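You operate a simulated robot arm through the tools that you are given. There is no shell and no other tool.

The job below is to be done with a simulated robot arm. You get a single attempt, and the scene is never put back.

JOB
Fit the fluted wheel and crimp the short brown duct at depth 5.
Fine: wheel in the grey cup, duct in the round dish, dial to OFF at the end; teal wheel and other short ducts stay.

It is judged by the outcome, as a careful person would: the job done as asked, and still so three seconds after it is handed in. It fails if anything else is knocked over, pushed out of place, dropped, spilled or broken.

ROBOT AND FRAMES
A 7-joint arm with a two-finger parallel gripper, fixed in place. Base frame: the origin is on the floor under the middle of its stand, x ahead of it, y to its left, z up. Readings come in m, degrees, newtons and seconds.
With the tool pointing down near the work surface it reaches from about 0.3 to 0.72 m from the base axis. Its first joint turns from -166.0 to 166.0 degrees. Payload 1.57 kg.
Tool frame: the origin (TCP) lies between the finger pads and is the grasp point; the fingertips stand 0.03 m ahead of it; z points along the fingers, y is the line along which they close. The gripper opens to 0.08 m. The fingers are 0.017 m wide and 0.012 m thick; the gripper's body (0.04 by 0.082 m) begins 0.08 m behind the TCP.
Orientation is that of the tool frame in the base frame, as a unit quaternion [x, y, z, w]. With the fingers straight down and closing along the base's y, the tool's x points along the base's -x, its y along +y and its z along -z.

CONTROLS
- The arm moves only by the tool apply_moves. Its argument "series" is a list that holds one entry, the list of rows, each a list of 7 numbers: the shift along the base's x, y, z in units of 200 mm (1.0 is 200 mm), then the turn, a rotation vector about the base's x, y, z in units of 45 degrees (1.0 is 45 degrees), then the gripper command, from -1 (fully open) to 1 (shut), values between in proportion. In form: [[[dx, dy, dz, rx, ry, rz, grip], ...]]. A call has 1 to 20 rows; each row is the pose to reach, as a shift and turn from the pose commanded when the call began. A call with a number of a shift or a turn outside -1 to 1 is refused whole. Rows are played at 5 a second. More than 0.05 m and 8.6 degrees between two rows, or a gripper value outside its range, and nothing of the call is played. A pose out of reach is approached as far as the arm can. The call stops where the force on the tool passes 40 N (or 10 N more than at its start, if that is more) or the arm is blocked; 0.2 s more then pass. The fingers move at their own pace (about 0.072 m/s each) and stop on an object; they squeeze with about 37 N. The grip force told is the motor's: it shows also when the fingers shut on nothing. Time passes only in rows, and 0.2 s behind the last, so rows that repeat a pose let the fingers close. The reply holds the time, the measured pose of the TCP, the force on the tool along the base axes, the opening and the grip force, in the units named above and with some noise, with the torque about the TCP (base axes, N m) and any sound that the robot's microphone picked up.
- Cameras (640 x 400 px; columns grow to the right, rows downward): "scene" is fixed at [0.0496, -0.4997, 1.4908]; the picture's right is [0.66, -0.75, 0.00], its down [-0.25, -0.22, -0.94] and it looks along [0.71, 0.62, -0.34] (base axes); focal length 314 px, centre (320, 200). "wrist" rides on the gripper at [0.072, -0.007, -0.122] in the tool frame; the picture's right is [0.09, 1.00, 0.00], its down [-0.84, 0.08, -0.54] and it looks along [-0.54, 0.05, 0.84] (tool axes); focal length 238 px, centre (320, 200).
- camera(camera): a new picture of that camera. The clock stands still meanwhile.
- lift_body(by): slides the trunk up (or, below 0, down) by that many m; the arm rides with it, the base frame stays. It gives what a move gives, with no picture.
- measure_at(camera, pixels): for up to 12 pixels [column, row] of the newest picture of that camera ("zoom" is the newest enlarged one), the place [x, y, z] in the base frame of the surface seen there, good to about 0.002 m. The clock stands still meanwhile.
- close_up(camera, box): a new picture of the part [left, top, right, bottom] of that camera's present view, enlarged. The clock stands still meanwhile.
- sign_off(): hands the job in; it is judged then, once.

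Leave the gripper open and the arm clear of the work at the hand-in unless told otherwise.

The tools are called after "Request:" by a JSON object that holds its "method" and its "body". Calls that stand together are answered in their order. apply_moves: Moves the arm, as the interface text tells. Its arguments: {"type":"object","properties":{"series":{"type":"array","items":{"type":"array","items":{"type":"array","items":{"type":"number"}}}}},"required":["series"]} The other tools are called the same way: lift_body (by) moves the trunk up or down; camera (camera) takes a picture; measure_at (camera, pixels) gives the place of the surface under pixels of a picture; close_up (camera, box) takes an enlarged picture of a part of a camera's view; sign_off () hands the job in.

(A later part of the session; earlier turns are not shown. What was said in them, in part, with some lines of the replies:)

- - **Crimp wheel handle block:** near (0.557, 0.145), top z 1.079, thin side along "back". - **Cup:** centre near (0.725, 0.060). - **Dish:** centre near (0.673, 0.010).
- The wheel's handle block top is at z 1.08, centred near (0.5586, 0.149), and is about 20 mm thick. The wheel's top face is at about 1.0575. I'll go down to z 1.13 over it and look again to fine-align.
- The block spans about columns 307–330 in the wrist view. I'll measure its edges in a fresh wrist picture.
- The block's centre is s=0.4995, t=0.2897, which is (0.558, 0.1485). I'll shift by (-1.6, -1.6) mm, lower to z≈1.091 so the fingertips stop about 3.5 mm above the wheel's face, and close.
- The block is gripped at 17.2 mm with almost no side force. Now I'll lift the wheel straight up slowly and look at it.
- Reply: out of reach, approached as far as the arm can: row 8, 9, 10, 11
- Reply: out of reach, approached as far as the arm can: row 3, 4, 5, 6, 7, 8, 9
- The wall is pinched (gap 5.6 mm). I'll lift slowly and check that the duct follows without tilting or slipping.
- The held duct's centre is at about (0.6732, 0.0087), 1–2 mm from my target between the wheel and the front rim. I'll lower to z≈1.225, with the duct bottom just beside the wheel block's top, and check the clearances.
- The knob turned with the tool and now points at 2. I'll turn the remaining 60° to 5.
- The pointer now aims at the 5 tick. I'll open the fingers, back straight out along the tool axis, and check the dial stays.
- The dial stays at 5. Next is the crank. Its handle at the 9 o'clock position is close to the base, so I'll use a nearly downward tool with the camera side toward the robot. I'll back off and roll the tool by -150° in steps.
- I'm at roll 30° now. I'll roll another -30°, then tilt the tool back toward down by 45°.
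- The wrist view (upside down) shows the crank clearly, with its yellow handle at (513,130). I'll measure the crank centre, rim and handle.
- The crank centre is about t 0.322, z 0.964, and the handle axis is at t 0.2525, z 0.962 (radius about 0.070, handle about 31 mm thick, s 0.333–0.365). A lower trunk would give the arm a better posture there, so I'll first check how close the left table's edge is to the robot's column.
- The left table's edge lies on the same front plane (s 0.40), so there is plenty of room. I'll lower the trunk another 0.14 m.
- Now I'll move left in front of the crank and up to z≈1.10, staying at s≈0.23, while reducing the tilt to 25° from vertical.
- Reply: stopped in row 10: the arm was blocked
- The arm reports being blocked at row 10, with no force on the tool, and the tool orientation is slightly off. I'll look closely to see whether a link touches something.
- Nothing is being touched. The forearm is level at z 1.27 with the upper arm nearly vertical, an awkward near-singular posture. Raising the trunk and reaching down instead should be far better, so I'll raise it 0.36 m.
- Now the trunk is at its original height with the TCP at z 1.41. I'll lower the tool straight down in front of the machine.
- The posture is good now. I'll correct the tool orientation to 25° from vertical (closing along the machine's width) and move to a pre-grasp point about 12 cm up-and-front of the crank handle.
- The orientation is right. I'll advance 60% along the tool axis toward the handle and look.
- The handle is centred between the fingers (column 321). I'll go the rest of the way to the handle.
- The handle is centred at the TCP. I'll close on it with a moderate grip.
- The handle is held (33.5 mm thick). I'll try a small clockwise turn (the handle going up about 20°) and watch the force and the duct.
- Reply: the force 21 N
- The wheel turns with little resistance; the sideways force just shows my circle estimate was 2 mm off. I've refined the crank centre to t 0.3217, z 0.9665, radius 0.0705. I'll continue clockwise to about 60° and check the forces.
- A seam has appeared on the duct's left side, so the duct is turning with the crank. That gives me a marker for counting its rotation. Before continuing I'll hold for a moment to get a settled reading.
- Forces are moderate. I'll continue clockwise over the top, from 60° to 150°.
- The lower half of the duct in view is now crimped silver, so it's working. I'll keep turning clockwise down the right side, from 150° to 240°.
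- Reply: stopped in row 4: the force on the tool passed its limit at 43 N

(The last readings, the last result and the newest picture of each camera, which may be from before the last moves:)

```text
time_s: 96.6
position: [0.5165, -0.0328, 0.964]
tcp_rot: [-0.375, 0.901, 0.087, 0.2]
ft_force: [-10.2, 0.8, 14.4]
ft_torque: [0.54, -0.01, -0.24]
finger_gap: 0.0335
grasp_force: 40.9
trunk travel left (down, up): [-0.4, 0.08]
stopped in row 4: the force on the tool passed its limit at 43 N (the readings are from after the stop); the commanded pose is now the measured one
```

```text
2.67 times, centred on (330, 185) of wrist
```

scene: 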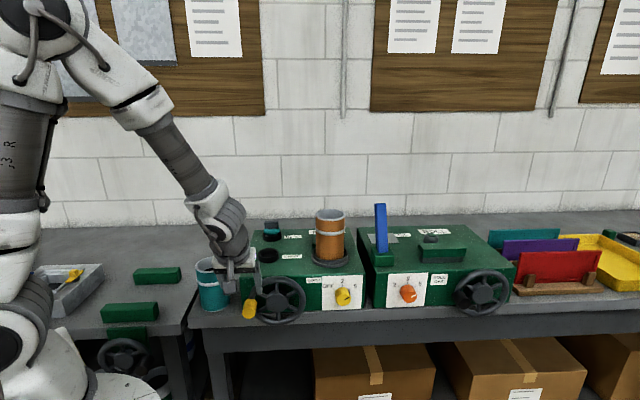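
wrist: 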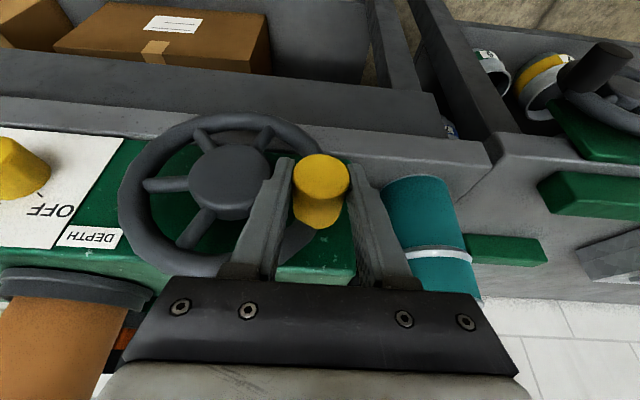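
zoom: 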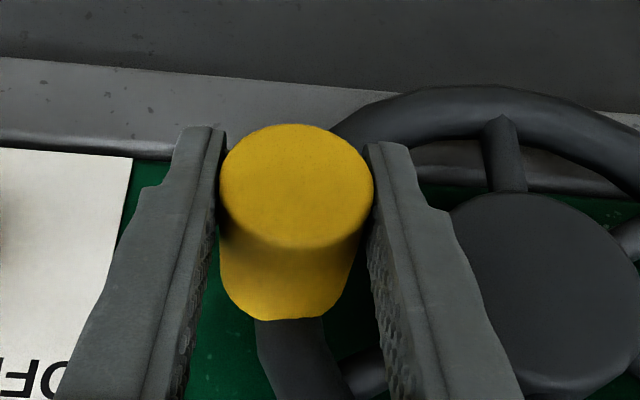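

The call stopped at about 180° because the force briefly reached 43 N while moving straight down. The duct keeps crimping. Since the handle must spin inside my grip, I'll open the fingers to relieve the strain, read the pose, then re-grip and go slower.

Request:
{"method": "apply_moves", "body": {"series": [[[0, 0, 0, 0, 0, 0, 0], [0, 0, 0, 0, 0, 0, -0.1], [0, 0, 0, 0, 0, 0, -0.1]]]}}

Request:
{"method": "camera", "body": {"camera": "wrist"}}

Request:
{"method": "close_up", "body": {"camera": "wrist", "box": [230, 110, 430, 260]}}

Request:
{"method": "measure_at", "body": {"camera": "zoom", "pixels": [[296, 185], [225, 185], [368, 185], [296, 130], [296, 240], [296, 270], [560, 280], [470, 280], [630, 290], [550, 220], [570, 350], [500, 110]]}}

```text
time_s: 97.4
position: [0.5186, -0.0325, 0.9619]
tcp_rot: [-0.376, 0.901, 0.085, 0.2]
ft_force: [-0.1, 0.7, -0.1]
ft_torque: [0.0, 0.02, -0.01]
finger_gap: 0.0441
grasp_force: 0.2
trunk travel left (down, up): [-0.4, 0.08]
```

```text
taken
```

wrist: 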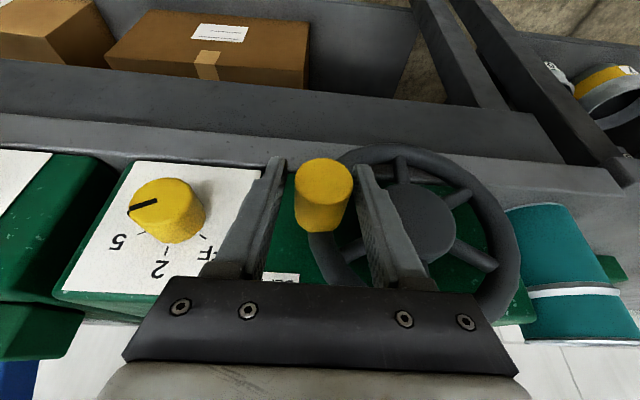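

```text
2.67 times, centred on (330, 185) of wrist
```

zoom: 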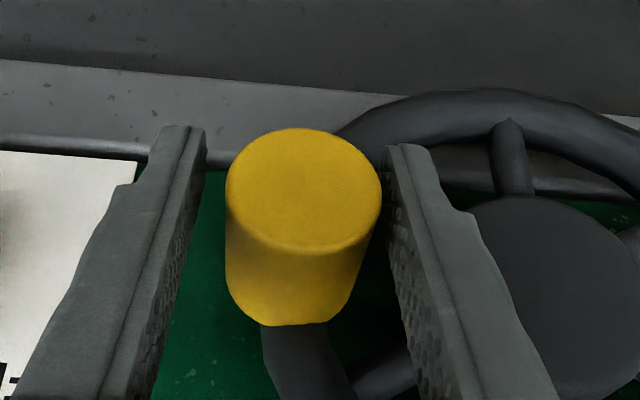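

```text
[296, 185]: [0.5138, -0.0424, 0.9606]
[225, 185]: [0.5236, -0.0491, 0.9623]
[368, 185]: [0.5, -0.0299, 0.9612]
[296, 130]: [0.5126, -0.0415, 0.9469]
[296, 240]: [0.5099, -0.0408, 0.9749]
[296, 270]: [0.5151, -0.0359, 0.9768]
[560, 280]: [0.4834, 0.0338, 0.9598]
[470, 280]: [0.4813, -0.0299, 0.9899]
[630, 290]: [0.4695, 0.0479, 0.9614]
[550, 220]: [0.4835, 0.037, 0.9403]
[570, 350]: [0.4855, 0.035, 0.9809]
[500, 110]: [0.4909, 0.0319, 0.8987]
```

With the handle now measured at t 0.3885, z 0.961, the true circle is centre t 0.3203, z 0.9645, radius 0.0683, so I had been pushing 2 mm too far out. I'll re-grip and continue slowly in 5° steps from 183° to 240°.

Request:
{"method": "apply_moves", "body": {"series": [[[-0.001, 0.001, 0, 0, 0, 0, 0.15], [-0.001, 0.001, 0, 0, 0, 0, 0.4], [-0.001, 0.001, 0, 0, 0, 0, 0.4], [-0.0021, 0.0021, -0.0175, 0, 0, 0, 0.4], [-0.0046, 0.0046, -0.047, 0, 0, 0, 0.4], [-0.0092, 0.0092, -0.076, 0, 0, 0, 0.4], [-0.0156, 0.0156, -0.1045, 0, 0, 0, 0.4], [-0.0237, 0.0237, -0.132, 0, 0, 0, 0.4], [-0.0336, 0.0336, -0.1585, 0, 0, 0, 0.4], [-0.0449, 0.0449, -0.1835, 0, 0, 0, 0.4], [-0.0576, 0.0576, -0.207, 0, 0, 0, 0.4], [-0.0718, 0.0718, -0.229, 0, 0, 0, 0.4], [-0.0873, 0.0873, -0.249, 0, 0, 0, 0.4], [-0.1039, 0.1039, -0.2675, 0, 0, 0, 0.4], [-0.122, 0.122, -0.2835, 0, 0, 0, 0.4], [-0.122, 0.122, -0.2835, 0, 0, 0, 0.4]]]}}

Request:
{"method": "close_up", "body": {"camera": "scene", "box": [220, 200, 380, 330]}}

Request:
{"method": "close_up", "body": {"camera": "wrist", "box": [230, 110, 430, 260]}}

```text
time_s: 98.6
position: [0.5168, -0.0322, 0.9599]
tcp_rot: [-0.376, 0.9, 0.087, 0.204]
ft_force: [-16.7, -2.1, 25.7]
ft_torque: [-0.07, 0.43, -0.4]
finger_gap: 0.0335
grasp_force: 41.4
trunk travel left (down, up): [-0.4, 0.08]
stopped in row 5: the force on the tool passed its limit at 53 N (the readings are from after the stop); the commanded pose is now the measured one
```

```text
3.08 times, centred on (300, 265) of scene
```

zoom: 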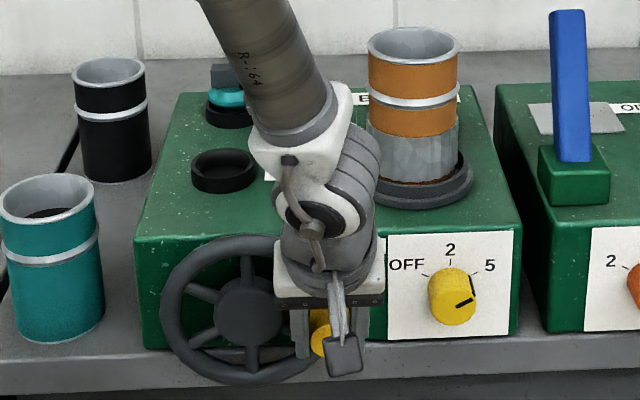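

```text
2.67 times, centred on (330, 185) of wrist
```

zoom: 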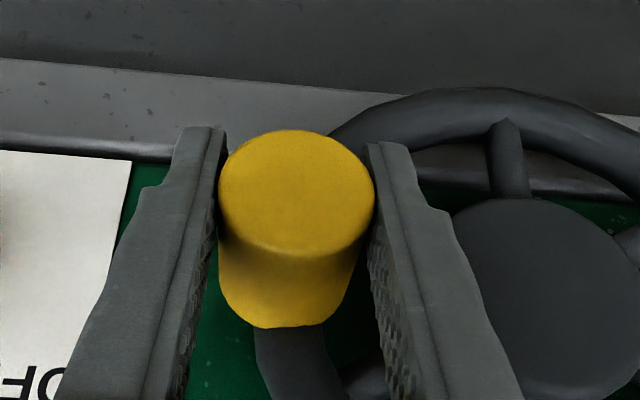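

I was blocked again at the same angle (about 183°), with strong upward force. To tell whether the crank has a stop or my arm touches something, I'll open the fingers and move 15 mm down without the handle.

Request:
{"method": "apply_moves", "body": {"series": [[[0, 0, 0, 0, 0, 0, 0], [0, 0, 0, 0, 0, 0, -0.1], [0, 0, 0, 0, 0, 0, -0.1], [0, 0, -0.025, 0, 0, 0, -0.1], [0, 0, -0.05, 0, 0, 0, -0.1], [0, 0, -0.075, 0, 0, 0, -0.1], [0, 0, -0.075, 0, 0, 0, -0.1]]]}}

Request:
{"method": "camera", "body": {"camera": "wrist"}}

Request:
{"method": "camera", "body": {"camera": "scene"}}

Request:
{"method": "close_up", "body": {"camera": "scene", "box": [230, 190, 350, 330]}}

```text
time_s: 100.2
position: [0.5192, -0.0327, 0.9421]
tcp_rot: [-0.376, 0.9, 0.087, 0.203]
ft_force: [-0.5, 0.1, 0.0]
ft_torque: [0.01, 0.03, 0.0]
finger_gap: 0.0441
grasp_force: 0.1
trunk travel left (down, up): [-0.4, 0.08]
```

```text
taken
```

wrist: 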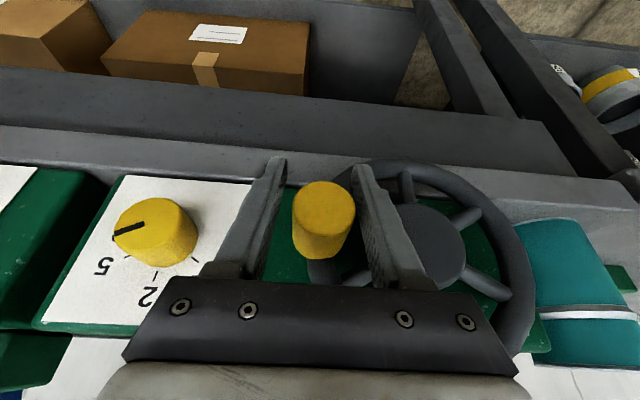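

```text
taken
```

scene: 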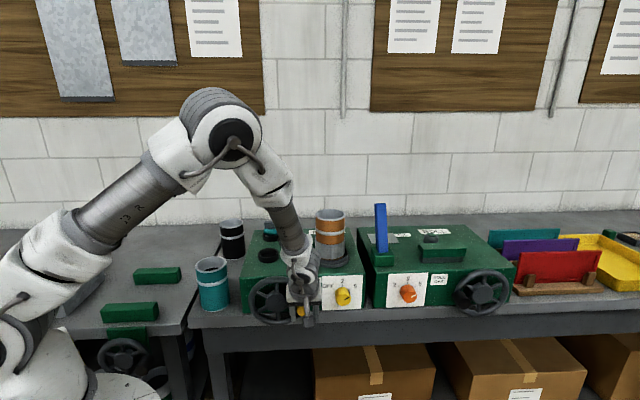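

```text
2.86 times, centred on (290, 260) of scene
```

zoom: 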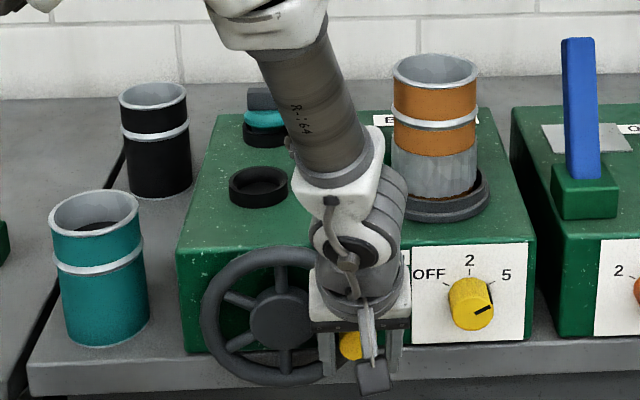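

The tool moves down freely (no force), so the resistance is in the crank itself, perhaps a stop. I'll look closely at the duct to see how much is crimped.

Request:
{"method": "close_up", "body": {"camera": "scene", "box": [300, 200, 360, 275]}}

Request:
{"method": "close_up", "body": {"camera": "scene", "box": [245, 265, 325, 330]}}

```text
5.33 times, centred on (330, 238) of scene
```

zoom: 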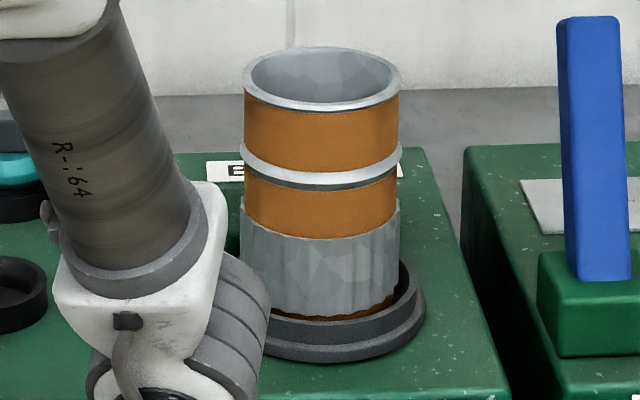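

```text
6.15 times, centred on (285, 298) of scene
```

zoom: 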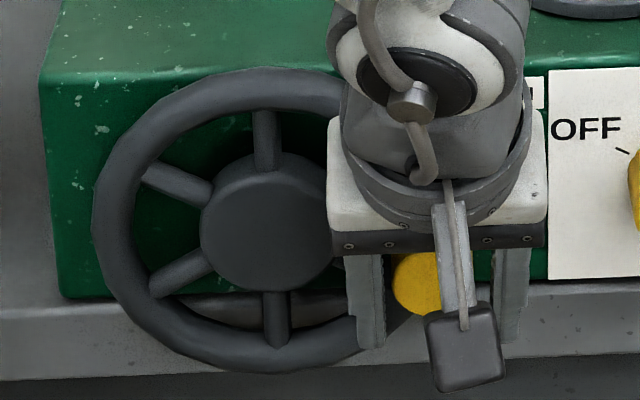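

The silver fluted band now covers the whole visible end of the duct. To be sure whether the crank can go farther, I'll back off the handle, close the fingers and place them just above the handle for a gentle push test downward.

Request:
{"method": "apply_moves", "body": {"series": [[[-0.03, -0.03, 0.09, 0, 0, 0, -0.1], [-0.06, -0.06, 0.18, 0, 0, 0, -0.1], [-0.09, -0.09, 0.27, 0, 0, 0, -0.1], [-0.12, -0.12, 0.363, 0, 0, 0, -0.1], [-0.15, -0.15, 0.45, 0, 0, 0, 0.5], [-0.15, -0.15, 0.45, 0, 0, 0, 1], [-0.15, -0.15, 0.45, 0, 0, 0, 1]]]}}

Request:
{"method": "camera", "body": {"camera": "wrist"}}

Request:
{"method": "close_up", "body": {"camera": "wrist", "box": [220, 60, 540, 260]}}

```text
time_s: 101.8
position: [0.4893, -0.0608, 1.0329]
tcp_rot: [-0.377, 0.9, 0.087, 0.203]
ft_force: [-0.4, 0.2, 0.6]
ft_torque: [0.02, 0.02, 0.01]
finger_gap: 0.0002
grasp_force: 21.6
trunk travel left (down, up): [-0.4, 0.08]
```

```text
taken
```

wrist: 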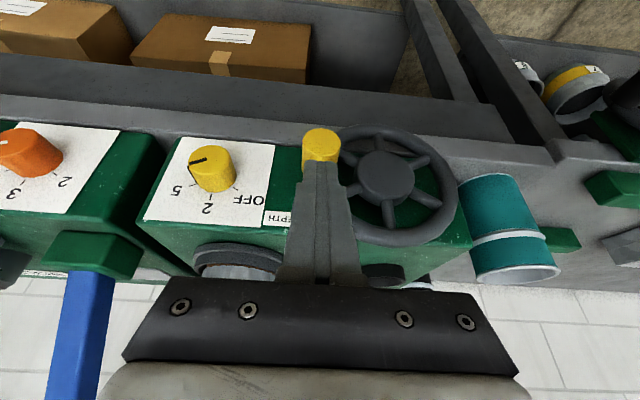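

```text
2.00 times, centred on (380, 160) of wrist
```

zoom: 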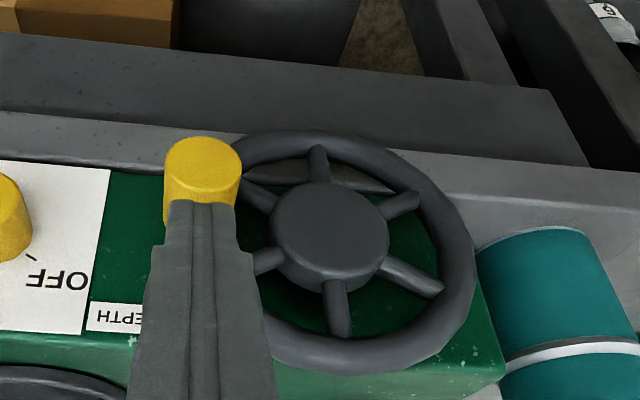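

The closed fingers are just in front of and above the handle. I'll move over its top (12 mm in from its end) and push down gently to test whether the crank turns farther clockwise.

Request:
{"method": "apply_moves", "body": {"series": [[[0.057, 0.057, 0, 0, 0, 0, 1], [0.114, 0.114, 0, 0, 0, 0, 1], [0.114, 0.114, -0.06, 0, 0, 0, 1], [0.114, 0.114, -0.11, 0, 0, 0, 1], [0.114, 0.114, -0.13, 0, 0, 0, 1], [0.114, 0.114, -0.145, 0, 0, 0, 1], [0.114, 0.114, -0.16, 0, 0, 0, 1], [0.114, 0.114, -0.16, 0, 0, 0, 1]]]}}

Request:
{"method": "camera", "body": {"camera": "wrist"}}

```text
time_s: 103.4
position: [0.514, -0.0395, 1.0081]
tcp_rot: [-0.376, 0.899, 0.082, 0.208]
ft_force: [-5.6, -1.7, 21.0]
ft_torque: [0.06, 0.14, 0.08]
finger_gap: 0.0001
grasp_force: 21.4
trunk travel left (down, up): [-0.4, 0.08]
stopped in row 7: the force on the tool passed its limit at 44 N (the readings are from after the stop); the commanded pose is now the measured one
```

```text
taken
```

wrist: 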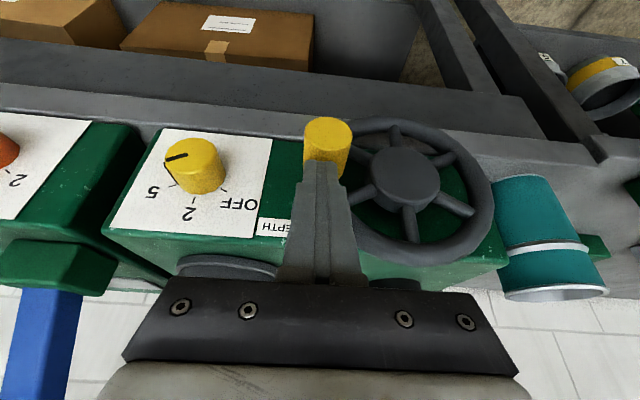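

Even 44 N doesn't move the handle, so the crank is at its end stop after about half a turn, and the crimp band is formed. I'll retreat up and back from the handle, then inspect the duct.

Request:
{"method": "apply_moves", "body": {"series": [[[-0.03, -0.03, 0.09, 0, 0, 0, 0.8], [-0.07, -0.07, 0.2, 0, 0, 0, 0.5], [-0.11, -0.11, 0.32, 0, 0, 0, 0], [-0.16, -0.16, 0.46, 0, 0, 0, -0.3], [-0.22, -0.22, 0.62, 0, 0, 0, -0.5], [-0.25, -0.28, 0.8, 0, 0, 0, -0.5], [-0.25, -0.34, 0.95, 0, 0, 0, -0.5], [-0.25, -0.34, 0.95, 0, 0, 0, -0.5]]]}}

Request:
{"method": "camera", "body": {"camera": "wrist"}}

Request:
{"method": "close_up", "body": {"camera": "scene", "box": [220, 195, 380, 330]}}

Request:
{"method": "close_up", "body": {"camera": "scene", "box": [300, 200, 360, 270]}}

```text
time_s: 105.2
position: [0.4633, -0.1068, 1.195]
tcp_rot: [-0.377, 0.899, 0.084, 0.205]
ft_force: [0.6, 0.1, -0.5]
ft_torque: [0.0, 0.01, 0.0]
finger_gap: 0.06
grasp_force: 0.0
trunk travel left (down, up): [-0.4, 0.08]
```

```text
taken
```

wrist: 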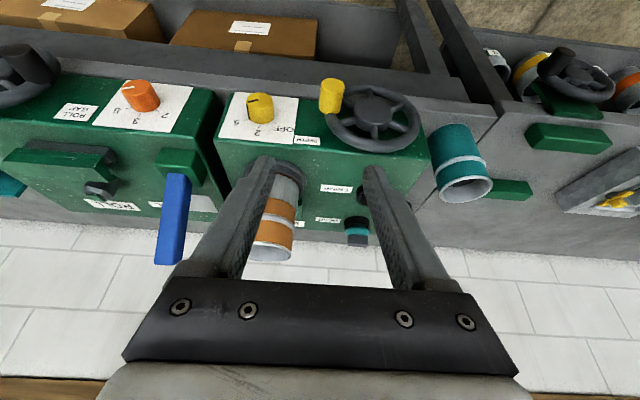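

```text
2.96 times, centred on (300, 262) of scene
```

zoom: 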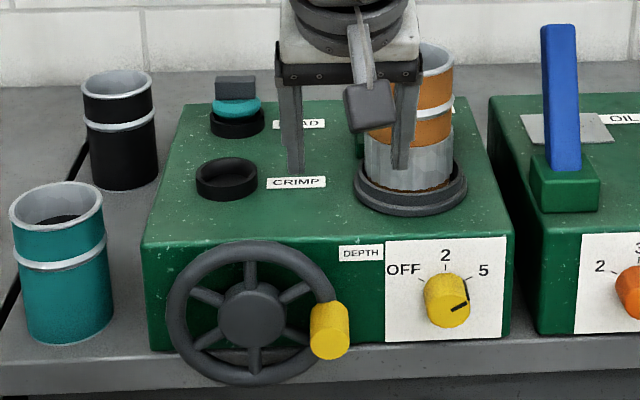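

```text
5.71 times, centred on (330, 235) of scene
```

zoom: 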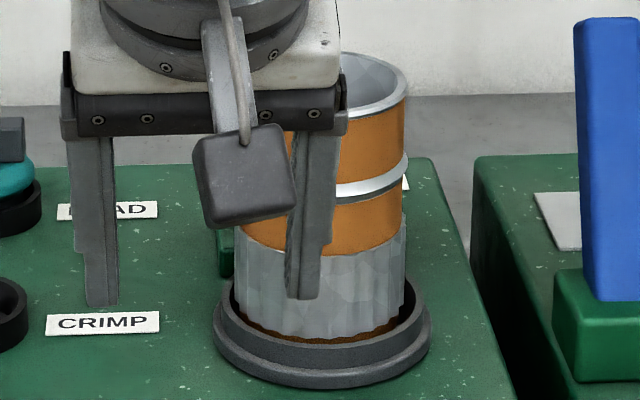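

The dial reads 5, the crank rests at 3 o'clock, and the duct end is fluted all across. Now I'll go back to the dial, first to the earlier staging spot at (0.513, -0.188) with a 45° tilt.

Request:
{"method": "apply_moves", "body": {"series": [[[0.031, -0.051, 0.072, 0.039, -0.039, 0, -0.5], [0.062, -0.102, 0.144, 0.078, -0.078, 0, -0.5], [0.093, -0.152, 0.216, 0.118, -0.118, 0, -0.5], [0.124, -0.203, 0.288, 0.157, -0.157, 0, -0.5], [0.155, -0.254, 0.36, 0.196, -0.196, 0, -0.5], [0.186, -0.305, 0.431, 0.235, -0.235, 0, -0.5], [0.217, -0.355, 0.503, 0.275, -0.275, 0, -0.5], [0.2475, -0.406, 0.575, 0.314, -0.314, 0, -0.5], [0.2475, -0.406, 0.575, 0.314, -0.314, 0, -0.5]]]}}

Request:
{"method": "lift_body", "body": {"by": -0.22}}

Request:
{"method": "camera", "body": {"camera": "scene"}}

```text
time_s: 107.2
position: [0.5128, -0.1902, 1.3095]
tcp_rot: [-0.356, 0.85, 0.147, 0.36]
ft_force: [0.2, 0.3, -0.5]
ft_torque: [-0.01, 0.06, 0.0]
finger_gap: 0.0598
grasp_force: 0.3
trunk travel left (down, up): [-0.4, 0.08]
```

```text
time_s: 109.5
position: [0.5131, -0.1886, 1.0903]
tcp_rot: [-0.356, 0.85, 0.148, 0.359]
ft_force: [0.3, 0.8, -0.2]
ft_torque: [-0.02, -0.01, 0.0]
finger_gap: 0.0596
grasp_force: 0.0
trunk travel left (down, up): [-0.18, 0.3]
```

```text
taken
```

scene: 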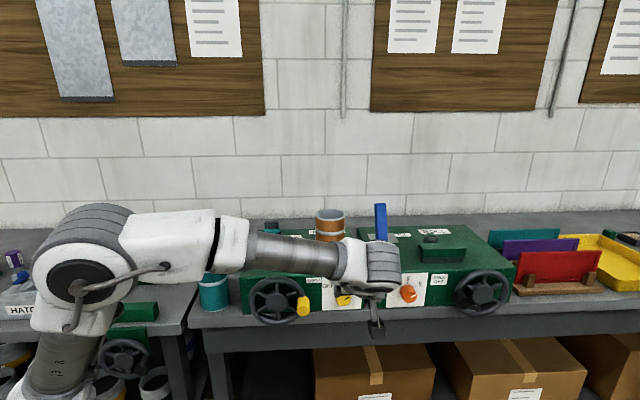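

This is the same staging posture as before. I'll tilt the remaining ~44° to horizontal, then roll +150° in steps to reach the same orientation in which I left the dial.

Request:
{"method": "apply_moves", "body": {"series": [[[0, 0, -0.04, 0.12, -0.12, 0, -0.5], [0, 0, -0.08, 0.24, -0.24, 0, -0.5], [0, 0, -0.12, 0.36, -0.36, 0, -0.5], [0, 0, -0.16, 0.48, -0.48, 0, -0.5], [0, 0, -0.2, 0.6, -0.6, 0, -0.5], [0, 0, -0.24, 0.696, -0.696, 0, -0.5], [0, 0, -0.24, 0.696, -0.696, 0, -0.5]]]}}

Request:
{"method": "apply_moves", "body": {"series": [[[0, 0, -0.03, 0.1, 0.1, 0, -0.5], [0, 0, -0.06, 0.2, 0.2, 0, -0.5], [0, 0, -0.09, 0.3, 0.3, 0, -0.5], [0, 0, -0.12, 0.4, 0.4, 0, -0.5], [0, 0, -0.15, 0.5, 0.5, 0, -0.5], [0, 0, -0.18, 0.6, 0.6, 0, -0.5], [0, 0, -0.2, 0.7, 0.7, 0, -0.5], [0, 0, -0.2, 0.8, 0.8, 0, -0.5], [0, 0, -0.2, 0.9, 0.9, 0, -0.5], [0, 0, -0.2, 0.943, 0.943, 0, -0.5]]]}}

Request:
{"method": "apply_moves", "body": {"series": [[[0, 0, -0.02, 0.1, 0.1, 0, -0.5], [0, 0, -0.04, 0.2, 0.2, 0, -0.5], [0, 0, -0.06, 0.3, 0.3, 0, -0.5], [0, 0, -0.08, 0.4, 0.4, 0, -0.5], [0, 0, -0.1, 0.5, 0.5, 0, -0.5], [0, 0, -0.12, 0.6, 0.6, 0, -0.5], [0, 0, -0.14, 0.7, 0.7, 0, -0.5], [0, 0, -0.16, 0.8, 0.8, 0, -0.5], [0, 0, -0.18, 0.9, 0.9, 0, -0.5], [0, 0, -0.2, 0.943, 0.943, 0, -0.5]]]}}

Request:
{"method": "apply_moves", "body": {"series": [[[0, 0, 0, 0.1, 0.1, 0, -0.5], [0, 0, 0, 0.2, 0.2, 0, -0.5], [0, 0, 0, 0.3, 0.3, 0, -0.5], [0, 0, 0, 0.4, 0.4, 0, -0.5], [0, 0, 0, 0.471, 0.471, 0, -0.5], [0, 0, 0, 0.471, 0.471, 0, -0.5]]]}}

Request:
{"method": "camera", "body": {"camera": "wrist"}}

```text
time_s: 111.1
position: [0.5127, -0.188, 1.0433]
tcp_rot: [-0.273, 0.652, 0.267, 0.655]
ft_force: [0.6, -0.5, -0.5]
ft_torque: [0.02, -0.01, 0.0]
finger_gap: 0.0599
grasp_force: 0.2
trunk travel left (down, up): [-0.18, 0.3]
```

```text
time_s: 113.3
position: [0.5143, -0.1889, 1.0026]
tcp_rot: [0.09, 0.701, 0.561, 0.431]
ft_force: [0.1, 0.0, 0.2]
ft_torque: [0.0, -0.01, -0.03]
finger_gap: 0.06
grasp_force: 0.0
trunk travel left (down, up): [-0.18, 0.3]
```

```text
time_s: 115.5
position: [0.5133, -0.1879, 0.9624]
tcp_rot: [0.428, 0.562, 0.701, 0.094]
ft_force: [0.2, 0.0, -0.1]
ft_torque: [-0.06, -0.03, 0.0]
finger_gap: 0.0602
grasp_force: 0.2
trunk travel left (down, up): [-0.18, 0.3]
```

```text
time_s: 116.9
position: [0.5131, -0.1895, 0.9626]
tcp_rot: [0.56, 0.432, 0.701, -0.091]
ft_force: [-0.7, 0.5, 0.4]
ft_torque: [-0.01, 0.0, 0.01]
finger_gap: 0.0599
grasp_force: 0.2
trunk travel left (down, up): [-0.18, 0.3]
```

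```text
taken
```

wrist: 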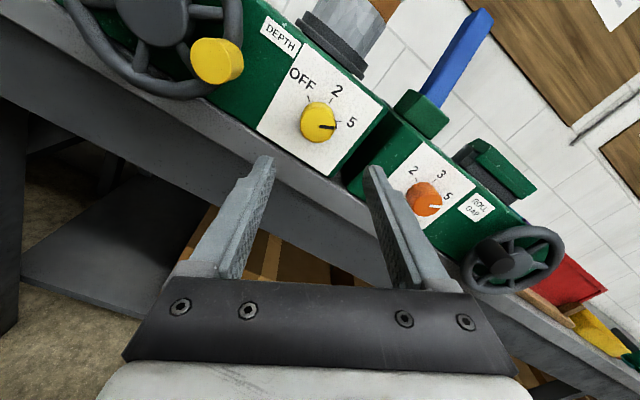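

I'm oriented exactly as when I left the dial. I'll approach to just before the knob and check alignment.

Request:
{"method": "apply_moves", "body": {"series": [[[0.09, 0.092, -0.003, 0, 0, 0, -0.5], [0.18, 0.184, -0.006, 0, 0, 0, -0.5], [0.27, 0.275, -0.01, 0, 0, 0, -0.5], [0.34, 0.348, -0.011, 0, 0, 0, -0.5], [0.34, 0.348, -0.011, 0, 0, 0, -0.5]]]}}

Request:
{"method": "camera", "body": {"camera": "wrist"}}

Request:
{"method": "close_up", "body": {"camera": "scene", "box": [260, 240, 390, 330]}}

```text
time_s: 118.1
position: [0.5828, -0.1195, 0.9597]
tcp_rot: [0.56, 0.432, 0.702, -0.09]
ft_force: [-0.4, -0.1, -0.8]
ft_torque: [0.0, -0.02, 0.0]
finger_gap: 0.0605
grasp_force: 0.1
trunk travel left (down, up): [-0.18, 0.3]
```

```text
taken
```

wrist: 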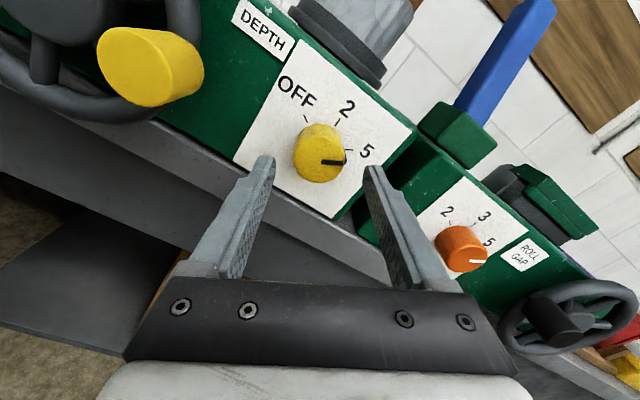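

```text
4.44 times, centred on (325, 285) of scene
```

zoom: 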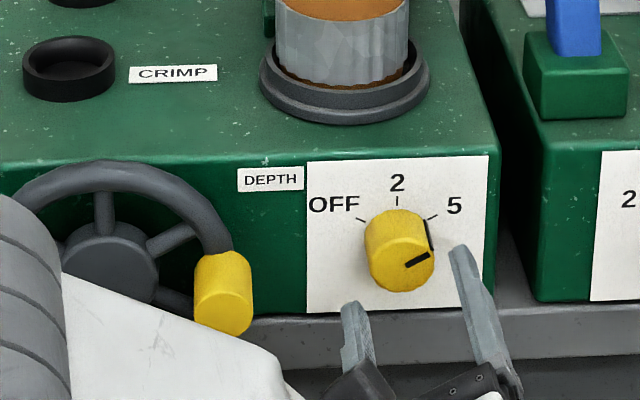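

I'm aligned with the knob. I'll advance 35 mm so the fingers surround it and close.

Request:
{"method": "apply_moves", "body": {"series": [[[0.04, 0.043, 0, 0, 0, 0, -0.5], [0.08, 0.086, 0.002, 0, 0, 0, -0.5], [0.121, 0.129, 0.003, 0, 0, 0, -0.5], [0.121, 0.129, 0.003, 0, 0, 0, -0.5], [0.121, 0.129, 0.003, 0, 0, 0, -0.2], [0.121, 0.129, 0.003, 0, 0, 0, 0.1], [0.121, 0.129, 0.003, 0, 0, 0, 0.5], [0.121, 0.129, 0.003, 0, 0, 0, 0.5], [0.121, 0.129, 0.003, 0, 0, 0, 0.5]]]}}

Request:
{"method": "close_up", "body": {"camera": "wrist", "box": [220, 80, 440, 240]}}

```text
time_s: 120.1
position: [0.6053, -0.0934, 0.9595]
tcp_rot: [0.559, 0.432, 0.702, -0.09]
ft_force: [2.8, 0.3, -0.3]
ft_torque: [-0.01, 0.03, -0.07]
finger_gap: 0.0394
grasp_force: 44.9
trunk travel left (down, up): [-0.18, 0.3]
```

```text
2.50 times, centred on (330, 160) of wrist
```

zoom: 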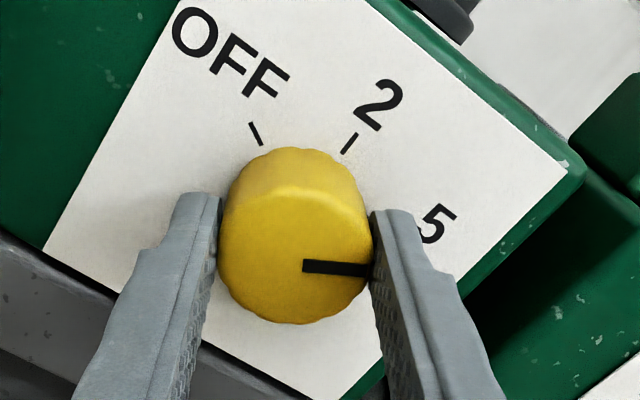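

The knob is gripped with its pointer at 5. I'll rotate the tool -60° (counter-clockwise), then another -60°, toward OFF.

Request:
{"method": "apply_moves", "body": {"series": [[[0, 0, 0, -0.1, -0.1, 0, 0.5], [0, 0, 0, -0.2, -0.2, 0, 0.5], [0, 0, 0, -0.3, -0.3, 0, 0.5], [0, 0, 0, -0.4, -0.4, 0, 0.5], [0, 0, 0, -0.5, -0.5, 0, 0.5], [0, 0, 0, -0.6, -0.6, 0, 0.5], [0, 0, 0, -0.7, -0.7, 0, 0.5], [0, 0, 0, -0.8, -0.8, 0, 0.5], [0, 0, 0, -0.9, -0.9, 0, 0.5], [0, 0, 0, -0.943, -0.943, 0, 0.5], [0, 0, 0, -0.943, -0.943, 0, 0.5]]]}}

Request:
{"method": "close_up", "body": {"camera": "wrist", "box": [220, 80, 440, 240]}}

```text
time_s: 122.5
position: [0.6061, -0.0935, 0.9614]
tcp_rot: [0.267, 0.655, 0.652, 0.274]
ft_force: [7.6, 0.3, -2.7]
ft_torque: [0.0, -0.01, -0.34]
finger_gap: 0.0388
grasp_force: 44.3
trunk travel left (down, up): [-0.18, 0.3]
```

```text
2.50 times, centred on (330, 160) of wrist
```

zoom: 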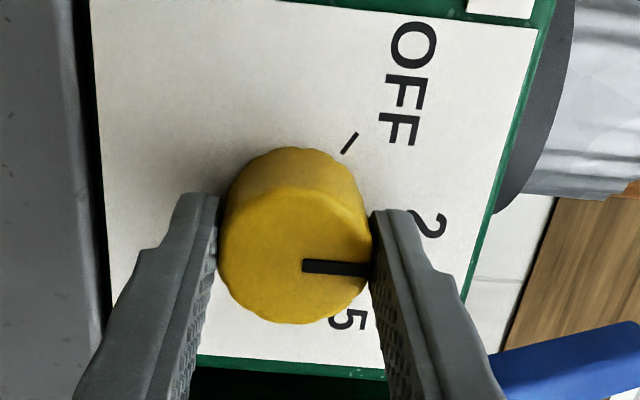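

The knob turned with the tool and is at 2. Now I'll turn the second -60° to OFF.

Request:
{"method": "apply_moves", "body": {"series": [[[0, 0, 0, -0.1, -0.1, 0, 0.5], [0, 0, 0, -0.2, -0.2, 0, 0.5], [0, 0, 0, -0.3, -0.3, 0, 0.5], [0, 0, 0, -0.4, -0.4, 0, 0.5], [0, 0, 0, -0.5, -0.5, 0, 0.5], [0, 0, 0, -0.6, -0.6, 0, 0.5], [0, 0, 0, -0.7, -0.7, 0, 0.5], [0, 0, 0, -0.8, -0.8, 0, 0.5], [0, 0, 0, -0.9, -0.9, 0, 0.5], [0, 0, 0, -0.943, -0.943, 0, 0.5], [0, 0, 0, -0.943, -0.943, 0, 0.5]]]}}

Request:
{"method": "close_up", "body": {"camera": "scene", "box": [300, 260, 390, 330]}}

Request:
{"method": "close_up", "body": {"camera": "wrist", "box": [220, 80, 440, 240]}}

```text
time_s: 124.9
position: [0.6054, -0.093, 0.9598]
tcp_rot: [-0.095, 0.702, 0.428, 0.562]
ft_force: [6.8, 0.2, -9.7]
ft_torque: [-0.05, 0.03, -0.32]
finger_gap: 0.0393
grasp_force: 44.8
trunk travel left (down, up): [-0.18, 0.3]
```

```text
5.71 times, centred on (345, 295) of scene
```

zoom: 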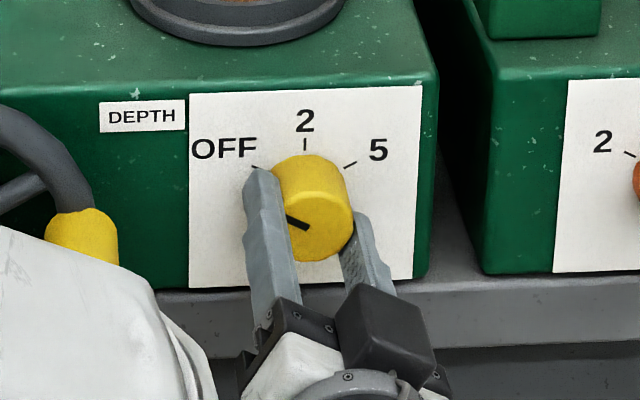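

```text
2.50 times, centred on (330, 160) of wrist
```

zoom: 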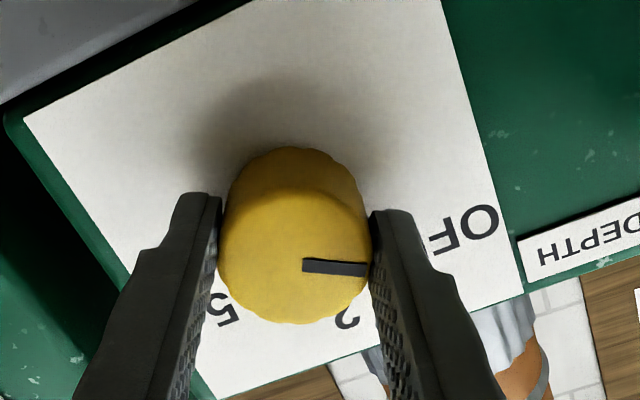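

The pointer aims at OFF again. I'll open, back straight out, and check the dial.

Request:
{"method": "apply_moves", "body": {"series": [[[0, 0, 0, 0, 0, 0, 0.1], [0, 0, 0, 0, 0, 0, -0.3], [0, 0, 0, 0, 0, 0, -0.5], [-0.06, -0.06, 0, 0, 0, 0, -0.5], [-0.15, -0.15, 0, 0, 0, 0, -0.5], [-0.26, -0.26, 0, 0, 0, 0, -0.5], [-0.37, -0.37, 0, 0, 0, 0, -0.5], [-0.48, -0.48, 0, 0, 0, 0, -0.5], [-0.48, -0.48, 0, 0, 0, 0, -0.5]]]}}

Request:
{"method": "close_up", "body": {"camera": "scene", "box": [300, 260, 390, 330]}}

Request:
{"method": "camera", "body": {"camera": "wrist"}}

Request:
{"method": "close_up", "body": {"camera": "wrist", "box": [280, 60, 380, 150]}}

```text
time_s: 126.9
position: [0.5075, -0.1893, 0.9618]
tcp_rot: [-0.096, 0.701, 0.43, 0.562]
ft_force: [0.0, 0.1, 0.1]
ft_torque: [0.0, 0.03, 0.01]
finger_gap: 0.0602
grasp_force: 0.1
trunk travel left (down, up): [-0.18, 0.3]
```

```text
5.71 times, centred on (345, 295) of scene
```

zoom: 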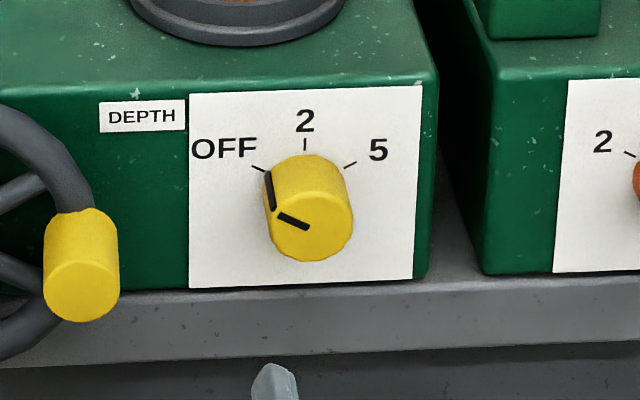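

```text
taken
```

wrist: 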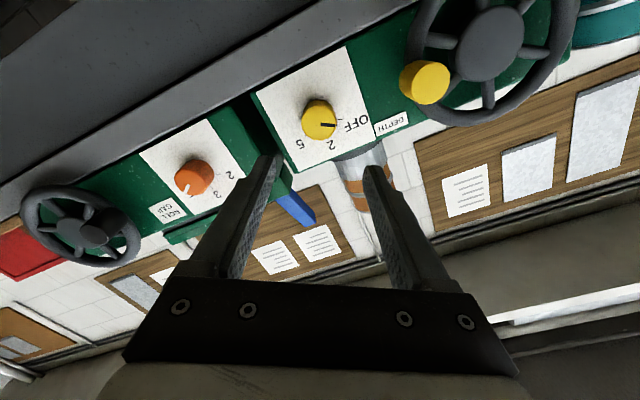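

```text
4.44 times, centred on (330, 105) of wrist
```

zoom: 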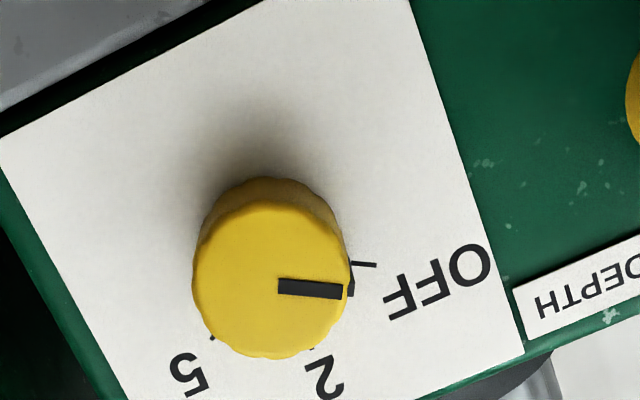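

The dial is back on OFF just as at the start. I'll raise the trunk to bring the arm up and clear, then inspect the duct from above.

Request:
{"method": "lift_body", "body": {"by": 0.22}}

Request:
{"method": "apply_moves", "body": {"series": [[[-0.02, -0.02, 0.05, -0.12, 0.12, 0, -0.5], [-0.02, -0.02, 0.1, -0.24, 0.24, 0, -0.5], [-0.02, -0.02, 0.15, -0.36, 0.36, 0, -0.5], [-0.02, -0.02, 0.2, -0.48, 0.48, 0, -0.5], [-0.02, -0.02, 0.25, -0.6, 0.6, 0, -0.5], [-0.02, -0.02, 0.3, -0.7071, 0.7071, 0, -0.5], [-0.02, -0.02, 0.3, -0.7071, 0.7071, 0, -0.5]]]}}

Request:
{"method": "camera", "body": {"camera": "scene"}}

Request:
{"method": "camera", "body": {"camera": "wrist"}}

```text
time_s: 129.3
position: [0.5095, -0.1894, 1.1806]
tcp_rot: [-0.095, 0.701, 0.429, 0.562]
ft_force: [-0.1, 0.3, -0.4]
ft_torque: [0.0, 0.0, 0.01]
finger_gap: 0.0601
grasp_force: 0.0
trunk travel left (down, up): [-0.4, 0.08]
```

```text
time_s: 130.9
position: [0.506, -0.1931, 1.2411]
tcp_rot: [-0.125, 0.916, 0.232, 0.303]
ft_force: [-0.1, 0.9, 0.8]
ft_torque: [-0.03, 0.01, 0.01]
finger_gap: 0.0601
grasp_force: 0.2
trunk travel left (down, up): [-0.4, 0.08]
```

```text
taken
```

scene: 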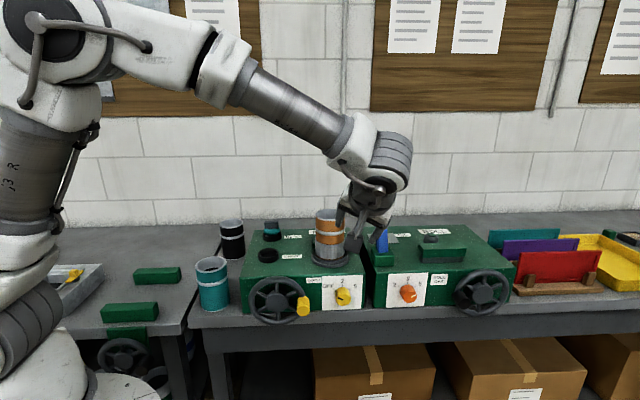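

```text
taken
```

wrist: 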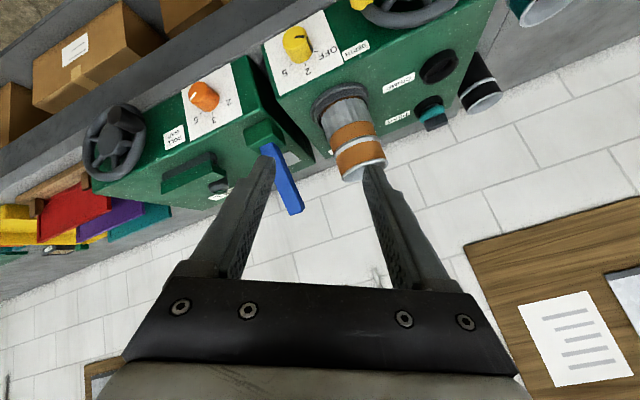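

I'll finish tilting the tool back to vertical, raising it further.

Request:
{"method": "apply_moves", "body": {"series": [[[-0.03, -0.01, 0.05, -0.12, 0.12, 0, -0.5], [-0.06, -0.01, 0.1, -0.24, 0.24, 0, -0.5], [-0.09, -0.01, 0.15, -0.36, 0.36, 0, -0.5], [-0.12, -0.01, 0.2, -0.48, 0.48, 0, -0.5], [-0.15, -0.01, 0.25, -0.6, 0.6, 0, -0.5], [-0.18, -0.01, 0.3, -0.7071, 0.7071, 0, -0.5], [-0.18, -0.01, 0.3, -0.7071, 0.7071, 0, -0.5]]]}}

Request:
{"method": "apply_moves", "body": {"series": [[[0.05, 0.1, 0.05, 0, 0, -0.12, -0.5], [0.1, 0.2, 0.1, 0, 0, -0.24, -0.5], [0.15, 0.3, 0.15, 0, 0, -0.36, -0.5], [0.2, 0.4, 0.2, 0, 0, -0.48, -0.5], [0.25, 0.5, 0.2, 0, 0, -0.6, -0.5], [0.25, 0.6, 0.2, 0, 0, -0.72, -0.5], [0.25, 0.7, 0.2, 0, 0, -0.84, -0.5], [0.25, 0.8, 0.2, 0, 0, -0.96, -0.5], [0.25, 0.9, 0.2, 0, 0, -1.0, -0.5], [0.25, 0.95, 0.2, 0, 0, -1.0, -0.5], [0.25, 0.95, 0.2, 0, 0, -1.0, -0.5]]]}}

Request:
{"method": "camera", "body": {"camera": "wrist"}}

Request:
{"method": "camera", "body": {"camera": "scene"}}

```text
time_s: 132.5
position: [0.4687, -0.1952, 1.3022]
tcp_rot: [-0.134, 0.991, -0.002, -0.001]
ft_force: [0.6, 0.4, -1.0]
ft_torque: [-0.01, -0.05, 0.0]
finger_gap: 0.0599
grasp_force: 0.0
trunk travel left (down, up): [-0.4, 0.08]
```

```text
time_s: 134.9
position: [0.5183, -0.0036, 1.3409]
tcp_rot: [0.255, 0.967, 0.0, -0.001]
ft_force: [0.9, 0.2, -0.3]
ft_torque: [0.0, 0.0, 0.02]
finger_gap: 0.0601
grasp_force: 0.0
trunk travel left (down, up): [-0.4, 0.08]
```

```text
taken
```

wrist: 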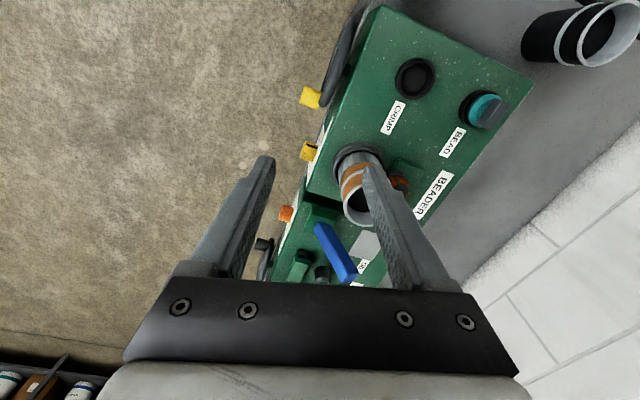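

```text
taken
```

scene: 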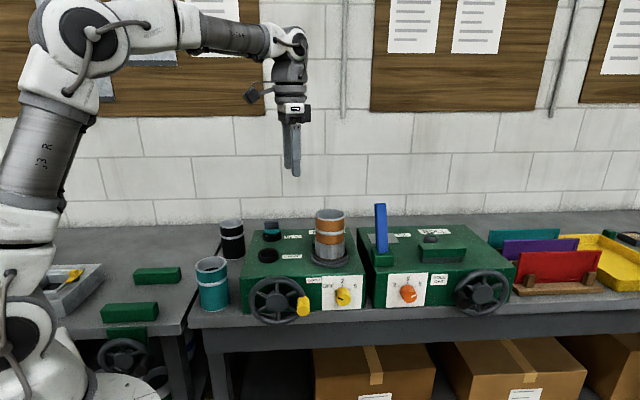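

I'll zoom in on the duct, wheel and dial from both cameras.

Request:
{"method": "close_up", "body": {"camera": "wrist", "box": [300, 110, 460, 240]}}

Request:
{"method": "close_up", "body": {"camera": "scene", "box": [300, 200, 360, 275]}}

Request:
{"method": "close_up", "body": {"camera": "scene", "box": [180, 190, 380, 330]}}

```text
3.08 times, centred on (380, 175) of wrist
```

zoom: 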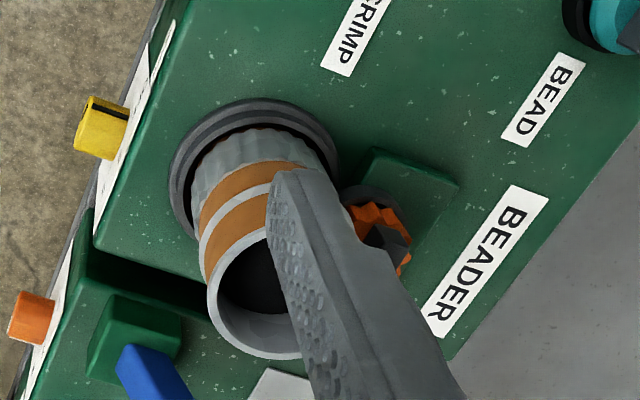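

```text
5.33 times, centred on (330, 238) of scene
```

zoom: 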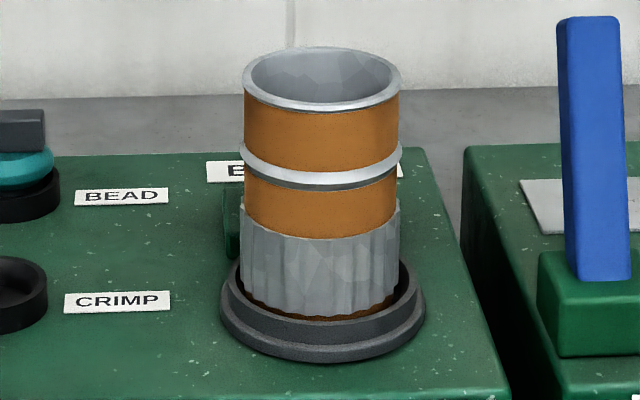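

```text
2.86 times, centred on (280, 260) of scene
```

zoom: 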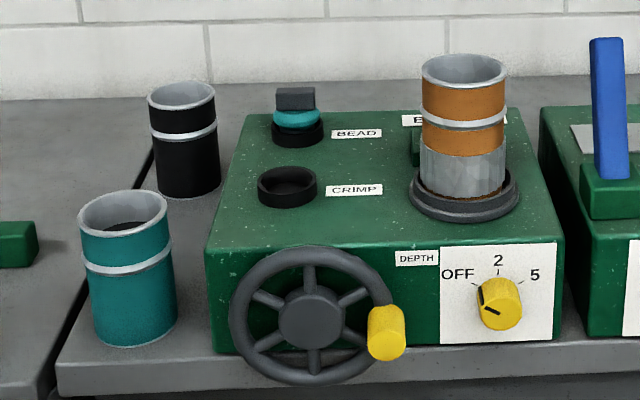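

All is as it should be. For completeness I'll look at the duct's back-left side too, by moving the wrist camera around to the left (staying high, z≈1.33).

Request:
{"method": "apply_moves", "body": {"series": [[[0.04, 0.1, 0, 0, 0, -0.13, -0.5], [0.08, 0.2, 0, 0, 0, -0.26, -0.5], [0.12, 0.3, 0, 0, 0, -0.39, -0.5], [0.16, 0.4, 0, 0, 0, -0.52, -0.5], [0.2, 0.5, 0, 0, 0, -0.65, -0.5], [0.24, 0.6, 0, 0, 0, -0.78, -0.5], [0.28, 0.7, 0, 0, 0, -0.9, -0.5], [0.32, 0.8, 0, 0, 0, -1.0, -0.5], [0.35, 0.9, 0, 0, 0, -1.0, -0.5], [0.35, 0.9, 0, 0, 0, -1.0, -0.5]]]}}

Request:
{"method": "camera", "body": {"camera": "wrist"}}

Request:
{"method": "close_up", "body": {"camera": "wrist", "box": [240, 40, 440, 190]}}

```text
time_s: 137.1
position: [0.5897, 0.1749, 1.3401]
tcp_rot: [0.606, 0.796, 0.0, -0.001]
ft_force: [0.6, 0.1, 0.0]
ft_torque: [0.0, -0.02, 0.03]
finger_gap: 0.0598
grasp_force: 0.0
trunk travel left (down, up): [-0.4, 0.08]
```

```text
taken
```

wrist: 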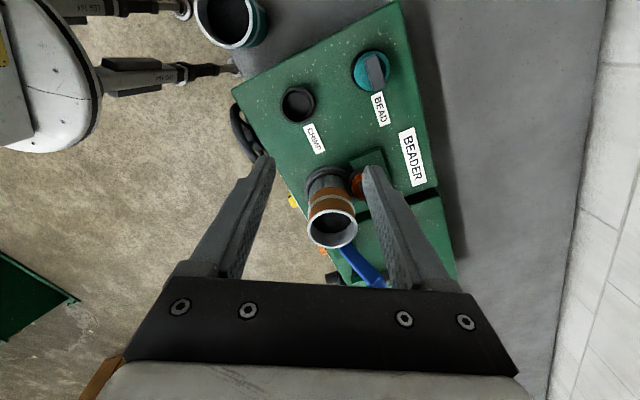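

```text
2.67 times, centred on (340, 115) of wrist
```

zoom: 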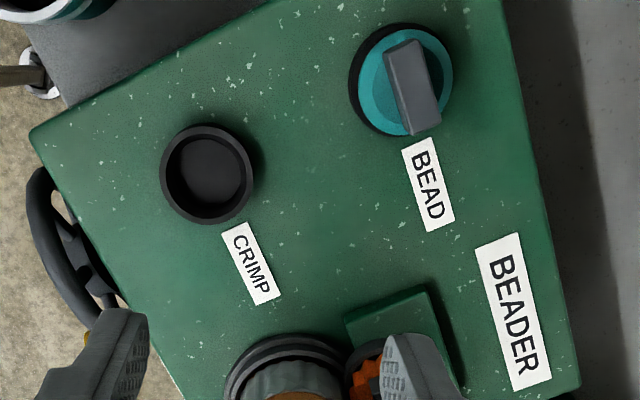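

Request:
{"method": "close_up", "body": {"camera": "wrist", "box": [280, 140, 400, 260]}}

```text
3.33 times, centred on (340, 200) of wrist
```

zoom: 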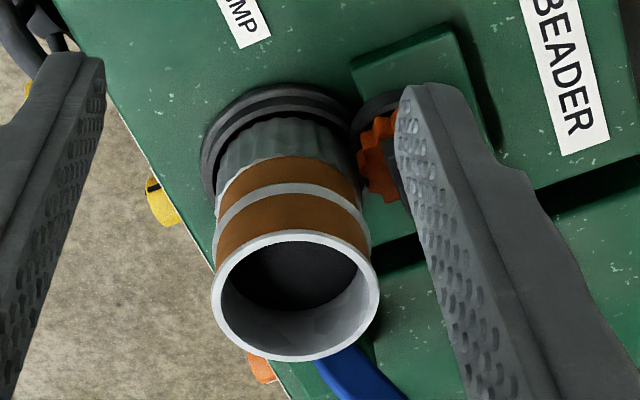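

The crimp band wraps around the back-left side too, next to the fluted wheel in the cup. The duct stands upright in the dish. I'll move the arm back to near its start pose with the gripper fully open, clear of the work.

Request:
{"method": "apply_moves", "body": {"series": [[[-0.1, -0.09, 0, 0, 0, 0.12, -0.6], [-0.2, -0.18, 0, 0, 0, 0.24, -0.8], [-0.3, -0.27, 0, 0, 0, 0.36, -1], [-0.4, -0.36, 0, 0, 0, 0.48, -1], [-0.5, -0.45, 0, 0, 0, 0.6, -1], [-0.6, -0.54, 0, 0, 0, 0.72, -1], [-0.7, -0.63, 0, 0, 0, 0.84, -1], [-0.8, -0.72, 0, 0, 0, 0.96, -1], [-0.9, -0.81, 0, 0, 0, 1.0, -1], [-0.97, -0.88, 0, 0, 0, 1.0, -1], [-0.97, -0.88, 0, 0, 0, 1.0, -1]]]}}

Request:
{"method": "camera", "body": {"camera": "scene"}}

Request:
{"method": "close_up", "body": {"camera": "scene", "box": [180, 190, 380, 330]}}

Request:
{"method": "close_up", "body": {"camera": "scene", "box": [340, 190, 640, 330]}}

```text
time_s: 139.5
position: [0.395, -0.0015, 1.3409]
tcp_rot: [0.256, 0.967, 0.0, -0.001]
ft_force: [-0.1, -0.2, 0.4]
ft_torque: [-0.02, 0.03, -0.01]
finger_gap: 0.08
grasp_force: 0.1
trunk travel left (down, up): [-0.4, 0.08]
```

```text
taken
```

scene: 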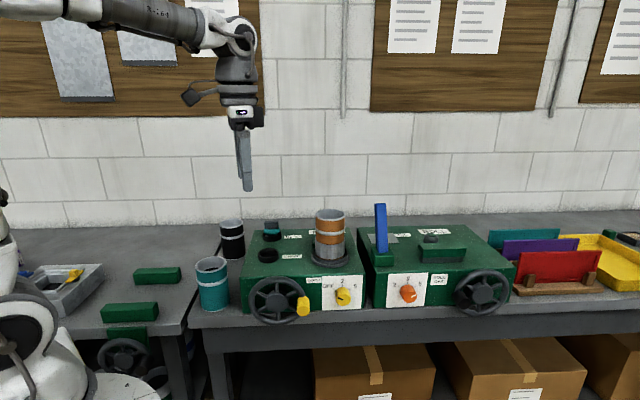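

```text
2.86 times, centred on (280, 260) of scene
```

zoom: 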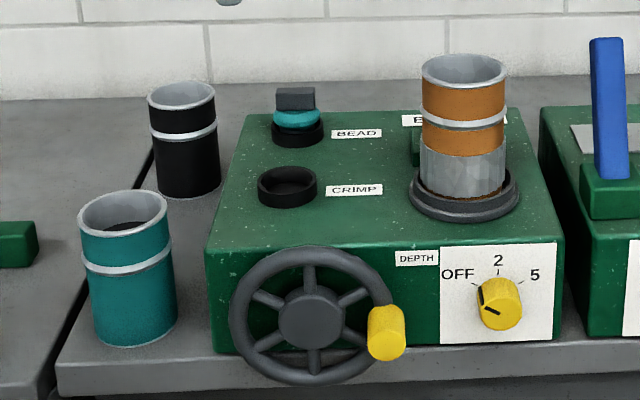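

```text
2.13 times, centred on (490, 260) of scene
```

zoom: 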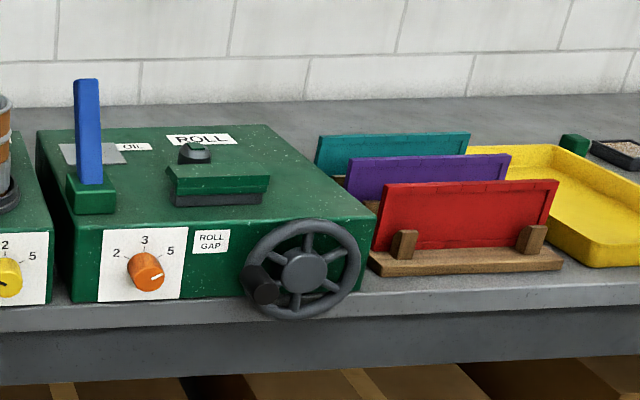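

The final check matches what was asked:

- The fluted wheel is in the grey cup.
- The brown duct is in the dish with its crimp formed.
- The dial is at OFF.
- The teal wheel and the teal and black ducts are where they were.
- Everything else is untouched, and the gripper is open and clear.

I'll hand in the job.

Request:
{"method": "sign_off", "body": {}}

```text
The job is handed in.
```

The brown duct is crimped at depth 5, and I've handed the job in; I haven't seen a verdict.

- **Wheel:** The fluted wheel sits flat in the grey cup.
- **Duct:** The brown duct stands in the round dish. A fluted silver band shows on its lower end on every side I could see: the front and the back-left.
- **Crank:** It turned about half a turn clockwise, then hit what seems to be an end stop. Pushing it with about 44 N did not move it further. I left it at the 3 o'clock position; it started at 9 o'clock.
- **Dial:** I set it to 5 for the crimp and turned it back to OFF.
- **Everything else:** The teal wheel and the teal and black ducts are where they were. Nothing else looks moved in the last pictures. The gripper is open and clear of the work.
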